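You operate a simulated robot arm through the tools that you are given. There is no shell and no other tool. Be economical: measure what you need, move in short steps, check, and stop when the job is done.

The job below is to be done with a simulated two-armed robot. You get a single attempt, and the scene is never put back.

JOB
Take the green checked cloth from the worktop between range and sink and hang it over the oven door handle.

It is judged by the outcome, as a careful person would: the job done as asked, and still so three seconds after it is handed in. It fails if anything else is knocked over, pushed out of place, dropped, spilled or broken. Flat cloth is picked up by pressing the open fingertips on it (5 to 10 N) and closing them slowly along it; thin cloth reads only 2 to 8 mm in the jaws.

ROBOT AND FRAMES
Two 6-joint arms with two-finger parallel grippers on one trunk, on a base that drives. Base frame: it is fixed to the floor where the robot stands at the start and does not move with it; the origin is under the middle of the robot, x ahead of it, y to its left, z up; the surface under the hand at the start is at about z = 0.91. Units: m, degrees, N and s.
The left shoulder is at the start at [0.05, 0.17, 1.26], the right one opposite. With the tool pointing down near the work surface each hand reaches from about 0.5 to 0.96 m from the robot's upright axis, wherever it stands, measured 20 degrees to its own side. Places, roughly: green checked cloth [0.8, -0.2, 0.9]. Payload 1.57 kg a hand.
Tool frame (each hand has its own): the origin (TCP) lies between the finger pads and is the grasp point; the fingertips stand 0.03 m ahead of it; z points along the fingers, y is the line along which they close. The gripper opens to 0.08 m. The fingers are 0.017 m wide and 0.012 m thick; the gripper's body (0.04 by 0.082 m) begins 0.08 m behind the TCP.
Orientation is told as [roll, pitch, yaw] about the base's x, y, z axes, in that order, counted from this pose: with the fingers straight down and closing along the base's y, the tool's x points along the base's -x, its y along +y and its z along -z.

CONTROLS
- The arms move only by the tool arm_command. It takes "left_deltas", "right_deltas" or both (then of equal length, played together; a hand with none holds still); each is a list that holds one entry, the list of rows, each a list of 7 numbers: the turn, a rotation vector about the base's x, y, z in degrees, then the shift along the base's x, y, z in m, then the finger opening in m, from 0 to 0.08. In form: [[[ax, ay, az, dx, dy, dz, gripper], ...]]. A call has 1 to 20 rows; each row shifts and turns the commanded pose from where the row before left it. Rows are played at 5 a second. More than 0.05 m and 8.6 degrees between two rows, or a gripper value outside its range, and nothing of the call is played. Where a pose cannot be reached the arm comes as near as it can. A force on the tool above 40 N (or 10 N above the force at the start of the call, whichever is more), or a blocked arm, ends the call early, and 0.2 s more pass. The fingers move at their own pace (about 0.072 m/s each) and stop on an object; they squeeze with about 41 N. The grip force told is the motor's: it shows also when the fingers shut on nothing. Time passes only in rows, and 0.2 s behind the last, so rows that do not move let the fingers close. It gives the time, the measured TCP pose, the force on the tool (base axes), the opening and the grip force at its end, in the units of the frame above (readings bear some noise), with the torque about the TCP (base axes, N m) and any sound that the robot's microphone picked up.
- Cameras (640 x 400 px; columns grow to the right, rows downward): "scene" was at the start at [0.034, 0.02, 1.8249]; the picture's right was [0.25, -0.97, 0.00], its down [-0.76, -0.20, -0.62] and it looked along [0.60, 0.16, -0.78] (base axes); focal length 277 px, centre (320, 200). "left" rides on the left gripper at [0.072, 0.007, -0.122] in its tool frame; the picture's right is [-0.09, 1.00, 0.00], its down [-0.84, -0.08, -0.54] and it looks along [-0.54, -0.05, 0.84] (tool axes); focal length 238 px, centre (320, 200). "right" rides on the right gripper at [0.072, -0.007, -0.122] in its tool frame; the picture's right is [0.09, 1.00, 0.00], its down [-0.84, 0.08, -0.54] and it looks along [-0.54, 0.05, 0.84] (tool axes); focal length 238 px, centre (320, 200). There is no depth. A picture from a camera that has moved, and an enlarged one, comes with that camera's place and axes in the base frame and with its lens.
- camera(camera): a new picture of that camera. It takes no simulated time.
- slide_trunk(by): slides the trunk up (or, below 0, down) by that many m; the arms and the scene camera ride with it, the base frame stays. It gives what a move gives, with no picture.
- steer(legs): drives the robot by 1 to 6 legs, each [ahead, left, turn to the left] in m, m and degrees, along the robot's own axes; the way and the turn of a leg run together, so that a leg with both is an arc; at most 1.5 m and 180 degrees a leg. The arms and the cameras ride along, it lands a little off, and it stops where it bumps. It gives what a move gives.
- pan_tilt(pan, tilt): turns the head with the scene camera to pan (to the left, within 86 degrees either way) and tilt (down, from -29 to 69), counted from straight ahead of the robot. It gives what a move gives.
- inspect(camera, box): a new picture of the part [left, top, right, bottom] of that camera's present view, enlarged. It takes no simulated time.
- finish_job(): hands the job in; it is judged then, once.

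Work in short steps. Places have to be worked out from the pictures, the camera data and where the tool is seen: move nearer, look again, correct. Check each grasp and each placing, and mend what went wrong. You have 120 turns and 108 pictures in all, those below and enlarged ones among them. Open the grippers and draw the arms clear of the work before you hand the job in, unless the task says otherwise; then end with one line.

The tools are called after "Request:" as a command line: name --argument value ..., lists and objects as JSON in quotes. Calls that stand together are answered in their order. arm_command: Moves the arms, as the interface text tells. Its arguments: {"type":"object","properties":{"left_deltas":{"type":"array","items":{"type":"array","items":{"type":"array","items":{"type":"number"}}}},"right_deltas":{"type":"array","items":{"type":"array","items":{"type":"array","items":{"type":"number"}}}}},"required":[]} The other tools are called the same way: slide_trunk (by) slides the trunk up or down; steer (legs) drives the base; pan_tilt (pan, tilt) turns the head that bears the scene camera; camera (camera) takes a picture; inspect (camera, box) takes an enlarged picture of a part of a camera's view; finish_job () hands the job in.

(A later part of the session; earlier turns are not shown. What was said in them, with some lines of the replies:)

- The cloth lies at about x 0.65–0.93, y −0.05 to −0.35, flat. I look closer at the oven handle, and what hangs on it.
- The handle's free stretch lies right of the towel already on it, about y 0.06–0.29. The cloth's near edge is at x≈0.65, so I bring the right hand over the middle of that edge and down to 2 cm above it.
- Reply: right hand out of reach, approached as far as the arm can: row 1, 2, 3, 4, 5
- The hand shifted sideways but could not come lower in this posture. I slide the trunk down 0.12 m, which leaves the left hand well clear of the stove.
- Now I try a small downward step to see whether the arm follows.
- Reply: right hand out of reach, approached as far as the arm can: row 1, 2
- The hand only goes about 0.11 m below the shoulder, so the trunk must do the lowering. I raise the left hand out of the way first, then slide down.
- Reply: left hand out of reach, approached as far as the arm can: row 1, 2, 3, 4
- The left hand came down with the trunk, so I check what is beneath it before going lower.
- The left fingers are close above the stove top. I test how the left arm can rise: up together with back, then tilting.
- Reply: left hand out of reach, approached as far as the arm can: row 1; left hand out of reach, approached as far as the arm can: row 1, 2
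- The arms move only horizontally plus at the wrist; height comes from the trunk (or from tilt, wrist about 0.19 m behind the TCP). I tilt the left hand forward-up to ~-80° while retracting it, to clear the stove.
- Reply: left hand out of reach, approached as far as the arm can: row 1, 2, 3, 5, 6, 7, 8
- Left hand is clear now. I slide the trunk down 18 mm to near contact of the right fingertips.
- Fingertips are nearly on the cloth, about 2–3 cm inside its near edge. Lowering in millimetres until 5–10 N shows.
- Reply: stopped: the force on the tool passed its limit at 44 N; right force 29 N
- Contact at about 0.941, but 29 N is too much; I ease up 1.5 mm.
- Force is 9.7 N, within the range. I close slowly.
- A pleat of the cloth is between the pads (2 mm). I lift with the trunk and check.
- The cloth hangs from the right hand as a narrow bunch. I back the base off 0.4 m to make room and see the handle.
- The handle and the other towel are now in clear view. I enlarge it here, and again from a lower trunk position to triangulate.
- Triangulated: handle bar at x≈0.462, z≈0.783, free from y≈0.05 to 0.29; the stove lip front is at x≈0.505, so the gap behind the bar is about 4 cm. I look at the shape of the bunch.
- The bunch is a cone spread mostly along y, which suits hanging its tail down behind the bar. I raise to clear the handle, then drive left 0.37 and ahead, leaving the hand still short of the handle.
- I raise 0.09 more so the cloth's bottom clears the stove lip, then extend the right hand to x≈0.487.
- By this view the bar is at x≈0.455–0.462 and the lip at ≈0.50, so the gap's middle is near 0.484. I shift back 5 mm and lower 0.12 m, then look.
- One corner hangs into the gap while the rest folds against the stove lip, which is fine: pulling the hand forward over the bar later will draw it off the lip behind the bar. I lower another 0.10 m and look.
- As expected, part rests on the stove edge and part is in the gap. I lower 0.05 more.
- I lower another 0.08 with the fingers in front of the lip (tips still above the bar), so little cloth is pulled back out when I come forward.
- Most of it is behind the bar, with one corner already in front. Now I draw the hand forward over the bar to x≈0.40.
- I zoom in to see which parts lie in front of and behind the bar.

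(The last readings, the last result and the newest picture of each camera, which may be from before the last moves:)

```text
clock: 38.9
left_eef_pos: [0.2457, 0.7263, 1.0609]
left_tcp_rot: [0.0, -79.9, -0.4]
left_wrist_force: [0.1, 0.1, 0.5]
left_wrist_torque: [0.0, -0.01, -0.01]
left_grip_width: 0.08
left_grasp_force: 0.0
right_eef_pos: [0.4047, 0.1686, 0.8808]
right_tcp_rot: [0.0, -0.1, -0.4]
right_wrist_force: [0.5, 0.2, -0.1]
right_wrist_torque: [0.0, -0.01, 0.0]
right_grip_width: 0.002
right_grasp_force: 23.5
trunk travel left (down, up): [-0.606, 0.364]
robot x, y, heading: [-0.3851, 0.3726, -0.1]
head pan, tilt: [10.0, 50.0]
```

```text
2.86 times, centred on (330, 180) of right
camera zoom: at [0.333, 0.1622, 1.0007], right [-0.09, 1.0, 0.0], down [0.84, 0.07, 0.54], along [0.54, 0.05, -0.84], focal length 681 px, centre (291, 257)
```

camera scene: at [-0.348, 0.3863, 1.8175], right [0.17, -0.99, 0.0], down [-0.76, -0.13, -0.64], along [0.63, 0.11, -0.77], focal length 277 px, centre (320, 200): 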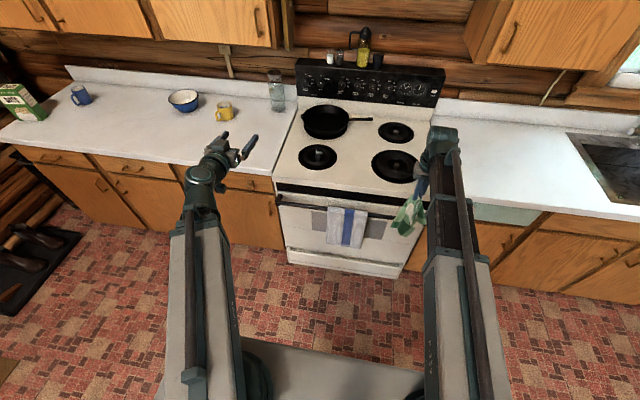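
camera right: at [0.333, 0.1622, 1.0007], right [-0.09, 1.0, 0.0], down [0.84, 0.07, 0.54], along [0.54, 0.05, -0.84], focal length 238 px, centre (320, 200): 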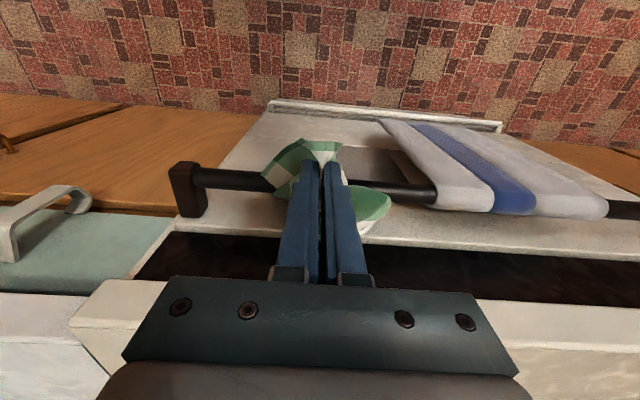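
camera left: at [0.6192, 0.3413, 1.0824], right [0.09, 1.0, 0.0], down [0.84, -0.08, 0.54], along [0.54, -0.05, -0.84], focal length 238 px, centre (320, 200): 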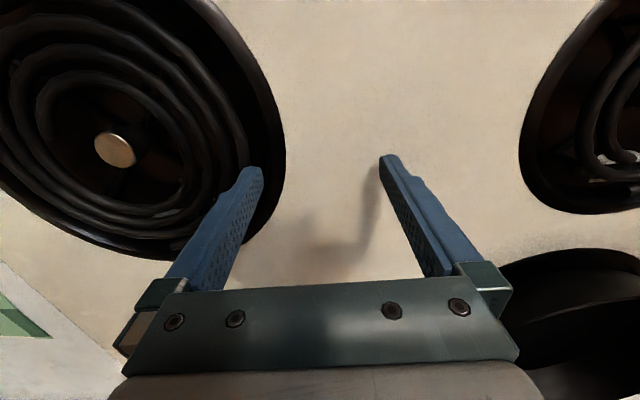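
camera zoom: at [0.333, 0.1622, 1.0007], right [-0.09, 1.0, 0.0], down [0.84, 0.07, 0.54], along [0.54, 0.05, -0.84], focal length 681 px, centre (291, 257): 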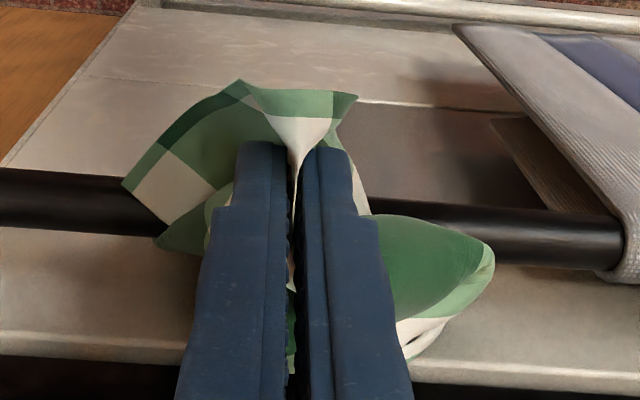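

The tail hangs behind the bar and the held end is in front: correct topology. I lower the held end 0.13 m in front of the bar.

Request:
slide_trunk --by -0.13

Request:
camera --camera "right"

Request:
inspect --camera "scene" --box '[340, 110, 468, 190]'

```text
clock: 40.5
left_eef_pos: [0.2447, 0.7258, 0.9317]
left_tcp_rot: [0.1, -79.8, -0.2]
left_wrist_force: [-0.9, -0.8, -0.7]
left_wrist_torque: [0.01, -0.02, 0.01]
left_grip_width: 0.0802
left_grasp_force: 0.1
right_eef_pos: [0.405, 0.1679, 0.751]
right_tcp_rot: [0.0, -0.2, -0.3]
right_wrist_force: [0.2, 0.6, 0.4]
right_wrist_torque: [-0.03, 0.01, -0.01]
right_grip_width: 0.0019
right_grasp_force: 23.9
trunk travel left (down, up): [-0.476, 0.494]
robot x, y, heading: [-0.3861, 0.3729, -0.2]
head pan, tilt: [10.0, 50.0]
```

```text
73 pictures are left
camera right: at [0.3329, 0.1622, 0.8708], right [-0.09, 1.0, 0.0], down [0.84, 0.07, 0.54], along [0.54, 0.05, -0.84], focal length 238 px, centre (320, 200)
```

right: 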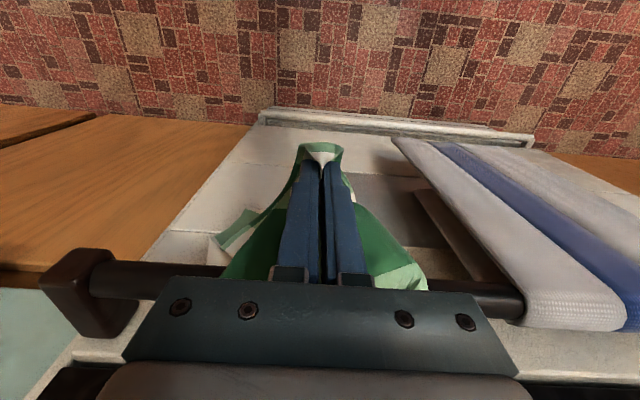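

```text
5.00 times, centred on (404, 150) of scene
camera zoom: at [-0.3481, 0.385, 1.4275], right [0.17, -0.99, 0.0], down [-0.75, -0.13, -0.64], along [0.63, 0.11, -0.77], focal length 1383 px, centre (-100, 450)
```

zoom: 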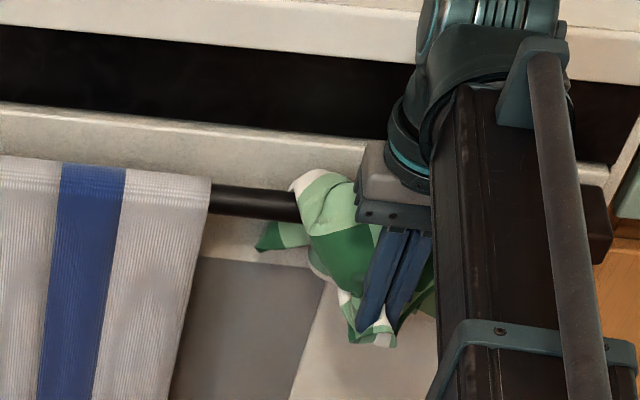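

It's draped over the bar. I'd like another viewpoint before releasing; check the left hand's camera.

Request:
camera --camera "left"

```text
71 pictures are left
camera left: at [0.1128, 0.7327, 0.8827], right [0.02, 1.0, 0.09], down [-0.39, -0.08, 0.92], along [0.92, -0.05, 0.38], focal length 238 px, centre (320, 200)
```

left: 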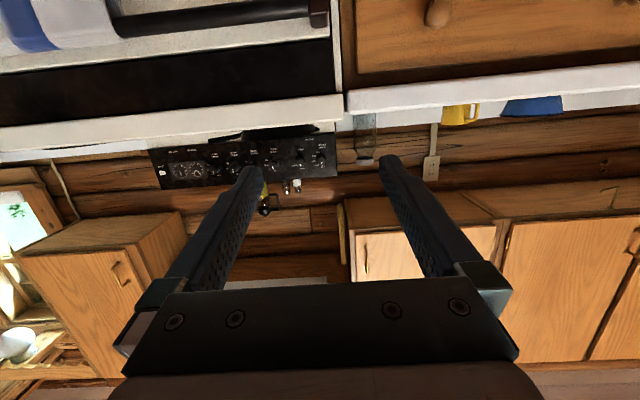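

I turn the left hand to the right and level its camera to view the drape from the left side.

Request:
arm_command --left_deltas '[[[0, 8, 0, 0, 0, -0.02, 0.08], [0, 8, 0, 0, 0, -0.03, 0.08], [0, 8, 0, 0, 0, -0.03, 0.08], [0, 0, -8, 0, 0, 0, 0.08], [0, 0, -8, 0, 0, 0, 0.08], [0, 0, -8, 0, 0, 0, 0.08], [0, 0, -8, 0, 0, 0, 0.08], [0, 0, -8, 0, 0, 0, 0.08], [0, 0, -8, 0, 0, 0, 0.08], [0, 0, -8, 0, 0, 0, 0.08], [0, 0, 0, 0, 0, 0, 0.08]]]'

Request:
camera --camera "left"

```text
clock: 42.9
left_eef_pos: [0.2442, 0.7243, 0.8475]
left_tcp_rot: [-0.1, -55.8, -56.2]
left_wrist_force: [0.5, 0.6, -0.1]
left_wrist_torque: [-0.01, -0.01, 0.03]
left_grip_width: 0.0801
left_grasp_force: 0.1
left hand out of reach, approached as far as the arm can: row 1, 3
right_eef_pos: [0.4048, 0.1678, 0.7507]
right_tcp_rot: [0.0, -0.1, -0.1]
right_wrist_force: [0.2, 0.3, 0.1]
right_wrist_torque: [-0.01, 0.0, -0.03]
right_grip_width: 0.0022
right_grasp_force: 23.1
trunk travel left (down, up): [-0.476, 0.494]
robot x, y, heading: [-0.3828, 0.3709, -0.2]
head pan, tilt: [10.0, 50.0]
```

```text
70 pictures are left
camera left: at [0.1722, 0.8465, 0.8561], right [0.86, 0.51, 0.07], down [-0.05, -0.06, 1.0], along [0.51, -0.86, -0.03], focal length 238 px, centre (320, 200)
```

left: 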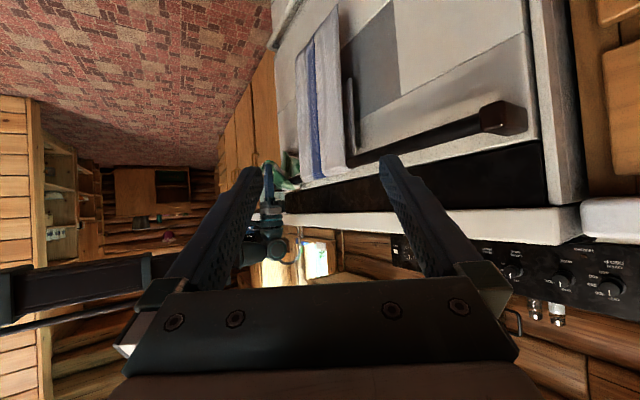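

Request:
inspect --camera "left" --box '[240, 110, 360, 220]'

```text
3.64 times, centred on (300, 165) of left
camera zoom: at [0.1722, 0.8465, 0.8561], right [0.86, 0.51, 0.07], down [-0.05, -0.06, 1.0], along [0.51, -0.86, -0.03], focal length 867 px, centre (393, 327)
```

zoom: 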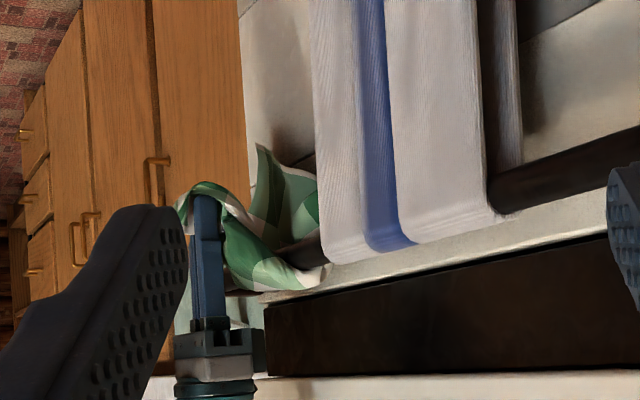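

From the side (picture upside down) the tail hangs behind the bar about as long as the front. I release by opening modestly and let it settle.

Request:
arm_command --right_deltas '[[[0, 0, 0, 0, 0, 0, 0.008], [0, 0, 0, 0, 0, 0, 0.016], [0, 0, 0, 0, 0, 0, 0.03], [0, 0, 0, 0, 0, 0, 0.03], [0, 0, 0, 0, 0, 0, 0.03]]]'

Request:
camera --camera "right"

Request:
inspect --camera "left" --box '[240, 110, 360, 220]'

```text
clock: 44.1
left_eef_pos: [0.2451, 0.7256, 0.8469]
left_tcp_rot: [-0.2, -55.8, -56.0]
left_wrist_force: [-0.1, 0.9, 1.0]
left_wrist_torque: [0.01, 0.01, -0.03]
left_grip_width: 0.0802
left_grasp_force: 0.1
right_eef_pos: [0.4048, 0.1686, 0.751]
right_tcp_rot: [0.1, -0.1, -0.3]
right_wrist_force: [-0.1, -1.1, 0.0]
right_wrist_torque: [0.01, 0.02, 0.0]
right_grip_width: 0.0298
right_grasp_force: 0.1
trunk travel left (down, up): [-0.476, 0.494]
robot x, y, heading: [-0.3868, 0.3684, -0.1]
head pan, tilt: [10.0, 50.0]
```

```text
68 pictures are left
camera right: at [0.333, 0.1622, 0.8707], right [-0.09, 1.0, 0.0], down [0.84, 0.07, 0.54], along [0.54, 0.05, -0.84], focal length 238 px, centre (320, 200)
```

right: 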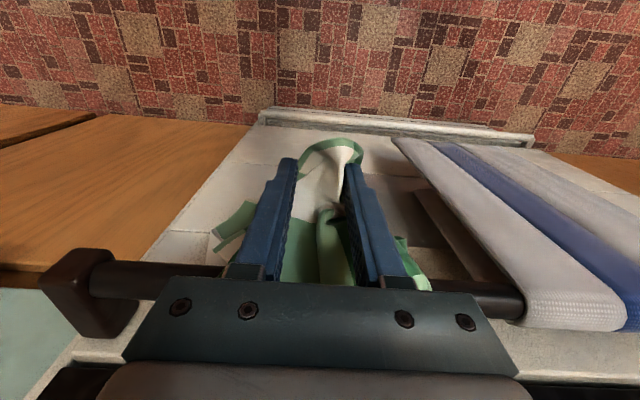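

```text
3.64 times, centred on (300, 165) of left
camera zoom: at [0.1721, 0.8464, 0.8561], right [0.86, 0.51, 0.07], down [-0.05, -0.06, 1.0], along [0.51, -0.86, -0.03], focal length 867 px, centre (393, 327)
```

zoom: 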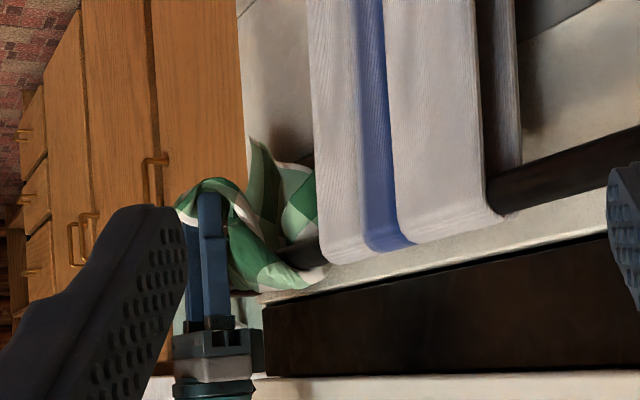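

The fingers are free but the cloth's edge curls round in front of the tips, so I withdraw straight up along the fingers, gently.

Request:
slide_trunk --by 0.05

Request:
camera --camera "right"

Request:
inspect --camera "left" --box '[240, 90, 360, 200]'

```text
clock: 45.0
left_eef_pos: [0.2451, 0.7255, 0.8962]
left_tcp_rot: [-0.2, -55.8, -56.1]
left_wrist_force: [0.0, -0.4, -0.1]
left_wrist_torque: [0.03, 0.0, -0.01]
left_grip_width: 0.0801
left_grasp_force: 0.1
right_eef_pos: [0.4046, 0.1704, 0.8001]
right_tcp_rot: [0.0, -0.2, -0.3]
right_wrist_force: [0.4, -0.2, 0.0]
right_wrist_torque: [0.01, 0.02, 0.01]
right_grip_width: 0.0301
right_grasp_force: 0.0
trunk travel left (down, up): [-0.526, 0.444]
robot x, y, heading: [-0.3801, 0.3705, -0.2]
head pan, tilt: [10.0, 50.0]
```

```text
66 pictures are left
camera right: at [0.3331, 0.1622, 0.9206], right [-0.09, 1.0, 0.0], down [0.84, 0.07, 0.54], along [0.54, 0.05, -0.84], focal length 238 px, centre (320, 200)
```

right: 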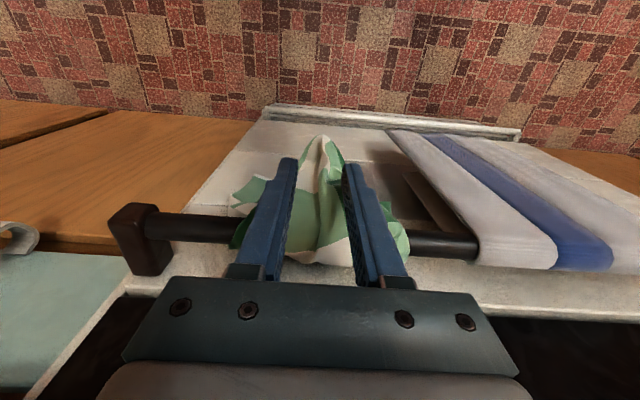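

```text
3.64 times, centred on (300, 145) of left
camera zoom: at [0.1722, 0.8464, 0.906], right [0.86, 0.51, 0.07], down [-0.05, -0.06, 1.0], along [0.51, -0.86, -0.03], focal length 867 px, centre (393, 400)
```

zoom: 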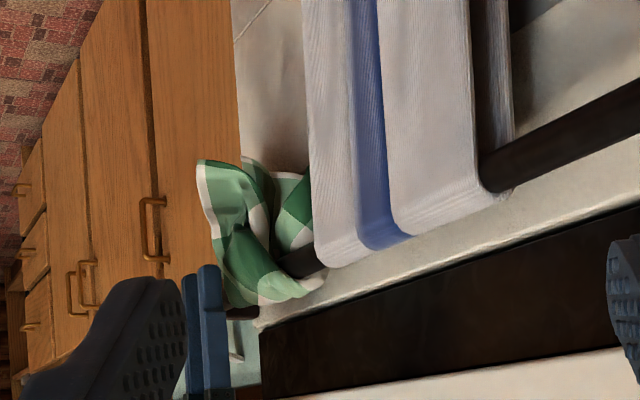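

The fingers are sliding out and the cloth stays over the bar. I go up 0.15 m more, then look.

Request:
slide_trunk --by 0.15

Request:
arm_command --right_deltas '[[[0, 0, 0, -0.04, 0, 0, 0.03], [0, 0, 0, -0.04, 0, 0, 0.03], [0, 0, 0, -0.04, 0, 0, 0.03], [0, 0, 0, 0, 0, 0, 0.03]]]'

Request:
camera --camera "right"

Request:
inspect --camera "scene" --box '[340, 130, 468, 230]'

```text
clock: 46.7
left_eef_pos: [0.2447, 0.7253, 1.0461]
left_tcp_rot: [-0.2, -55.7, -56.2]
left_wrist_force: [-0.5, -0.3, 0.1]
left_wrist_torque: [-0.01, 0.01, -0.01]
left_grip_width: 0.0799
left_grasp_force: 0.1
right_eef_pos: [0.4042, 0.1693, 0.9506]
right_tcp_rot: [0.0, -0.2, -0.3]
right_wrist_force: [-0.7, 0.2, -0.7]
right_wrist_torque: [0.03, 0.02, -0.02]
right_grip_width: 0.03
right_grasp_force: 0.1
trunk travel left (down, up): [-0.676, 0.294]
robot x, y, heading: [-0.3821, 0.3732, -0.5]
head pan, tilt: [10.0, 50.0]
```

```text
clock: 47.7
left_eef_pos: [0.2445, 0.7262, 1.046]
left_tcp_rot: [-0.2, -55.8, -56.1]
left_wrist_force: [-0.6, 0.0, -0.3]
left_wrist_torque: [0.01, 0.0, 0.02]
left_grip_width: 0.0802
left_grasp_force: 0.1
right_eef_pos: [0.2852, 0.1691, 0.9493]
right_tcp_rot: [0.0, -0.2, -0.3]
right_wrist_force: [-0.2, -0.5, 0.0]
right_wrist_torque: [0.0, 0.01, 0.0]
right_grip_width: 0.0299
right_grasp_force: 0.1
trunk travel left (down, up): [-0.676, 0.294]
robot x, y, heading: [-0.3857, 0.3712, -0.3]
head pan, tilt: [10.0, 50.0]
```

```text
64 pictures are left
camera right: at [0.2138, 0.1626, 1.0707], right [-0.09, 1.0, 0.0], down [0.84, 0.07, 0.54], along [0.54, 0.05, -0.84], focal length 238 px, centre (320, 200)
```

right: 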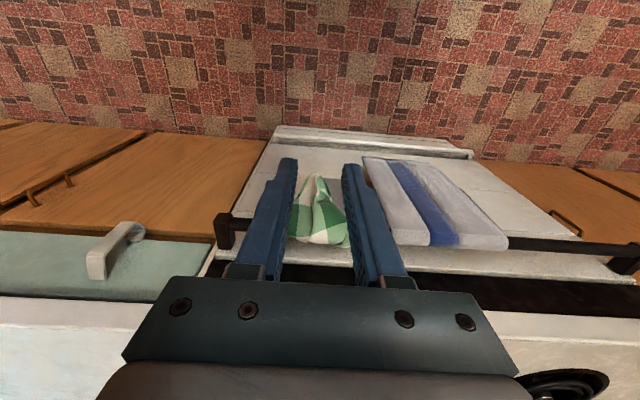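

```text
4.00 times, centred on (404, 180) of scene
camera zoom: at [-0.3479, 0.385, 1.6275], right [0.17, -0.99, 0.0], down [-0.76, -0.13, -0.64], along [0.63, 0.11, -0.77], focal length 1107 px, centre (-16, 280)
```

zoom: 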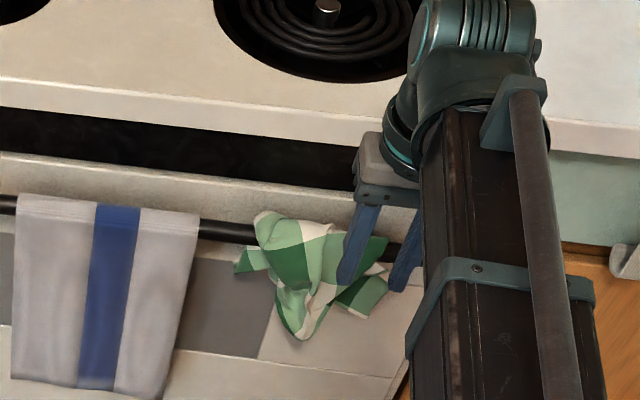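

The cloth hangs on the bar. I back off 0.3 m to view it and check stability.

Request:
steer --legs '[[-0.3, 0, 0]]'

Request:
arm_command --right_deltas '[[[0, 0, 0, 0, -0.04, 0, 0.03], [0, 0, 0, 0, -0.04, 0, 0.03], [0, 0, 0, 0, -0.04, 0, 0.03], [0, 0, 0, 0, -0.04, 0, 0.03], [0, 0, 0, 0, 0, 0, 0.03]]]'

Request:
camera --camera "scene"

Request:
camera --camera "right"

```text
clock: 49.8
left_eef_pos: [-0.0603, 0.7246, 1.0462]
left_tcp_rot: [-0.1, -55.8, -56.3]
left_wrist_force: [-0.7, 0.4, 1.3]
left_wrist_torque: [-0.06, -0.02, 0.04]
left_grip_width: 0.08
left_grasp_force: 0.0
right_eef_pos: [-0.0221, 0.1669, 0.9515]
right_tcp_rot: [0.0, -0.2, -0.5]
right_wrist_force: [-0.2, -0.5, -0.9]
right_wrist_torque: [0.0, 0.03, -0.03]
right_grip_width: 0.0298
right_grasp_force: 0.0
trunk travel left (down, up): [-0.676, 0.294]
robot x, y, heading: [-0.6925, 0.374, -0.5]
head pan, tilt: [10.0, 50.0]
```

```text
clock: 51.0
left_eef_pos: [-0.06, 0.7244, 1.0476]
left_tcp_rot: [-0.3, -55.7, -56.4]
left_wrist_force: [-0.1, -0.1, -0.9]
left_wrist_torque: [0.02, 0.0, -0.03]
left_grip_width: 0.0801
left_grasp_force: 0.1
right_eef_pos: [-0.0242, 0.0094, 0.95]
right_tcp_rot: [0.0, -0.2, -0.5]
right_wrist_force: [0.3, 0.4, 0.2]
right_wrist_torque: [0.02, 0.0, 0.0]
right_grip_width: 0.0298
right_grasp_force: 0.2
right hand out of reach, approached as far as the arm can: row 3
trunk travel left (down, up): [-0.676, 0.294]
robot x, y, heading: [-0.6931, 0.3723, -0.6]
head pan, tilt: [10.0, 50.0]
```

```text
62 pictures are left
camera scene: at [-0.6545, 0.3868, 1.6275], right [0.17, -0.99, 0.0], down [-0.76, -0.13, -0.64], along [0.63, 0.11, -0.77], focal length 277 px, centre (320, 200)
```

scene: 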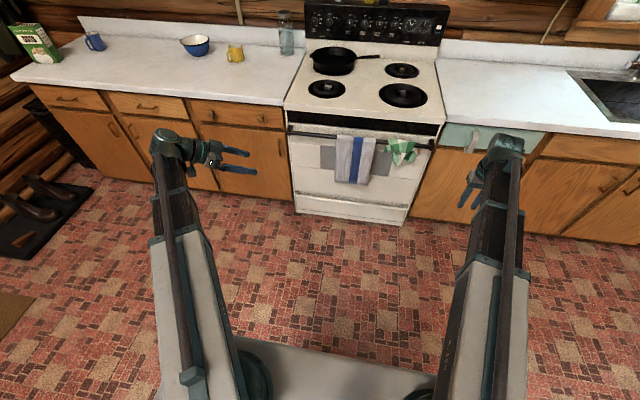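

```text
61 pictures are left
camera right: at [-0.0962, 0.0039, 1.0707], right [-0.08, 1.0, 0.0], down [0.84, 0.07, 0.54], along [0.54, 0.04, -0.84], focal length 238 px, centre (320, 200)
```

right: 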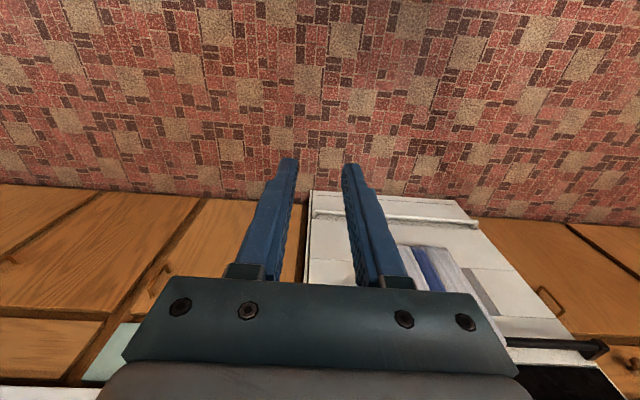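

Request:
inspect --camera "scene" --box '[320, 110, 464, 200]'

```text
4.44 times, centred on (392, 155) of scene
camera zoom: at [-0.6545, 0.3868, 1.6275], right [0.17, -0.99, 0.0], down [-0.76, -0.13, -0.64], along [0.63, 0.11, -0.77], focal length 1230 px, centre (0, 400)
```

zoom: 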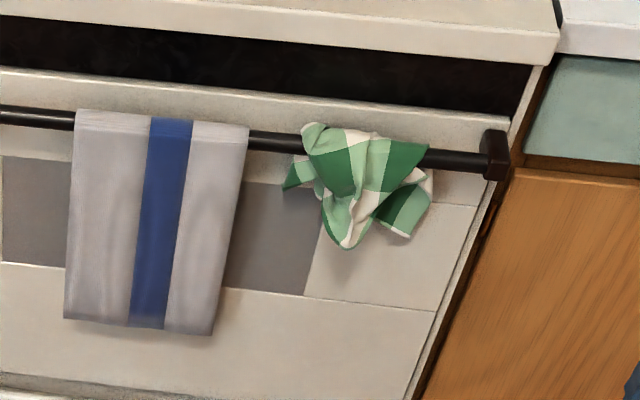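

The green checked cloth hangs over the bar with parts on both sides, and it has stayed put since the release. The other towel and everything else are untouched. I open the right hand fully, then check once more that the cloth is stable.

Request:
arm_command --right_deltas '[[[0, 0, 0, 0, 0, 0, 0.08], [0, 0, 0, 0, 0, 0, 0.08], [0, 0, 0, 0, 0, 0, 0.08], [0, 0, 0, 0, 0, 0, 0.08], [0, 0, 0, 0, 0, 0, 0.08], [0, 0, 0, 0, 0, 0, 0.08], [0, 0, 0, 0, 0, 0, 0.08], [0, 0, 0, 0, 0, 0, 0.08], [0, 0, 0, 0, 0, 0, 0.08], [0, 0, 0, 0, 0, 0, 0.08]]]'

Request:
inspect --camera "scene" --box '[320, 110, 464, 200]'

```text
clock: 53.2
left_eef_pos: [-0.0594, 0.7235, 1.0467]
left_tcp_rot: [-0.2, -55.8, -56.4]
left_wrist_force: [-0.2, 0.0, 0.0]
left_wrist_torque: [-0.01, -0.01, 0.04]
left_grip_width: 0.08
left_grasp_force: 0.1
right_eef_pos: [-0.0244, 0.0102, 0.9505]
right_tcp_rot: [0.0, -0.2, -0.5]
right_wrist_force: [-0.5, 1.0, -0.2]
right_wrist_torque: [0.0, -0.01, -0.02]
right_grip_width: 0.0799
right_grasp_force: 0.1
trunk travel left (down, up): [-0.676, 0.294]
robot x, y, heading: [-0.6921, 0.3713, -0.6]
head pan, tilt: [10.0, 50.0]
```

```text
4.44 times, centred on (392, 155) of scene
camera zoom: at [-0.6544, 0.3868, 1.6275], right [0.17, -0.99, 0.0], down [-0.76, -0.13, -0.64], along [0.63, 0.11, -0.77], focal length 1230 px, centre (0, 400)
```

zoom: 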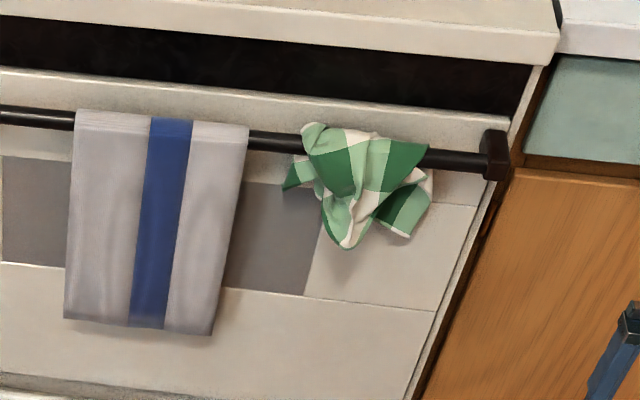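

The cloth has not moved between the two pictures, and both arms are clear, so I hand the job in.

Request:
finish_job

```text
The job is handed in.
```

The green checked cloth now hangs over the oven door handle, bunched rather than flat, to the right of the towel already there; it held still in the last checks, and I saw nothing else disturbed.
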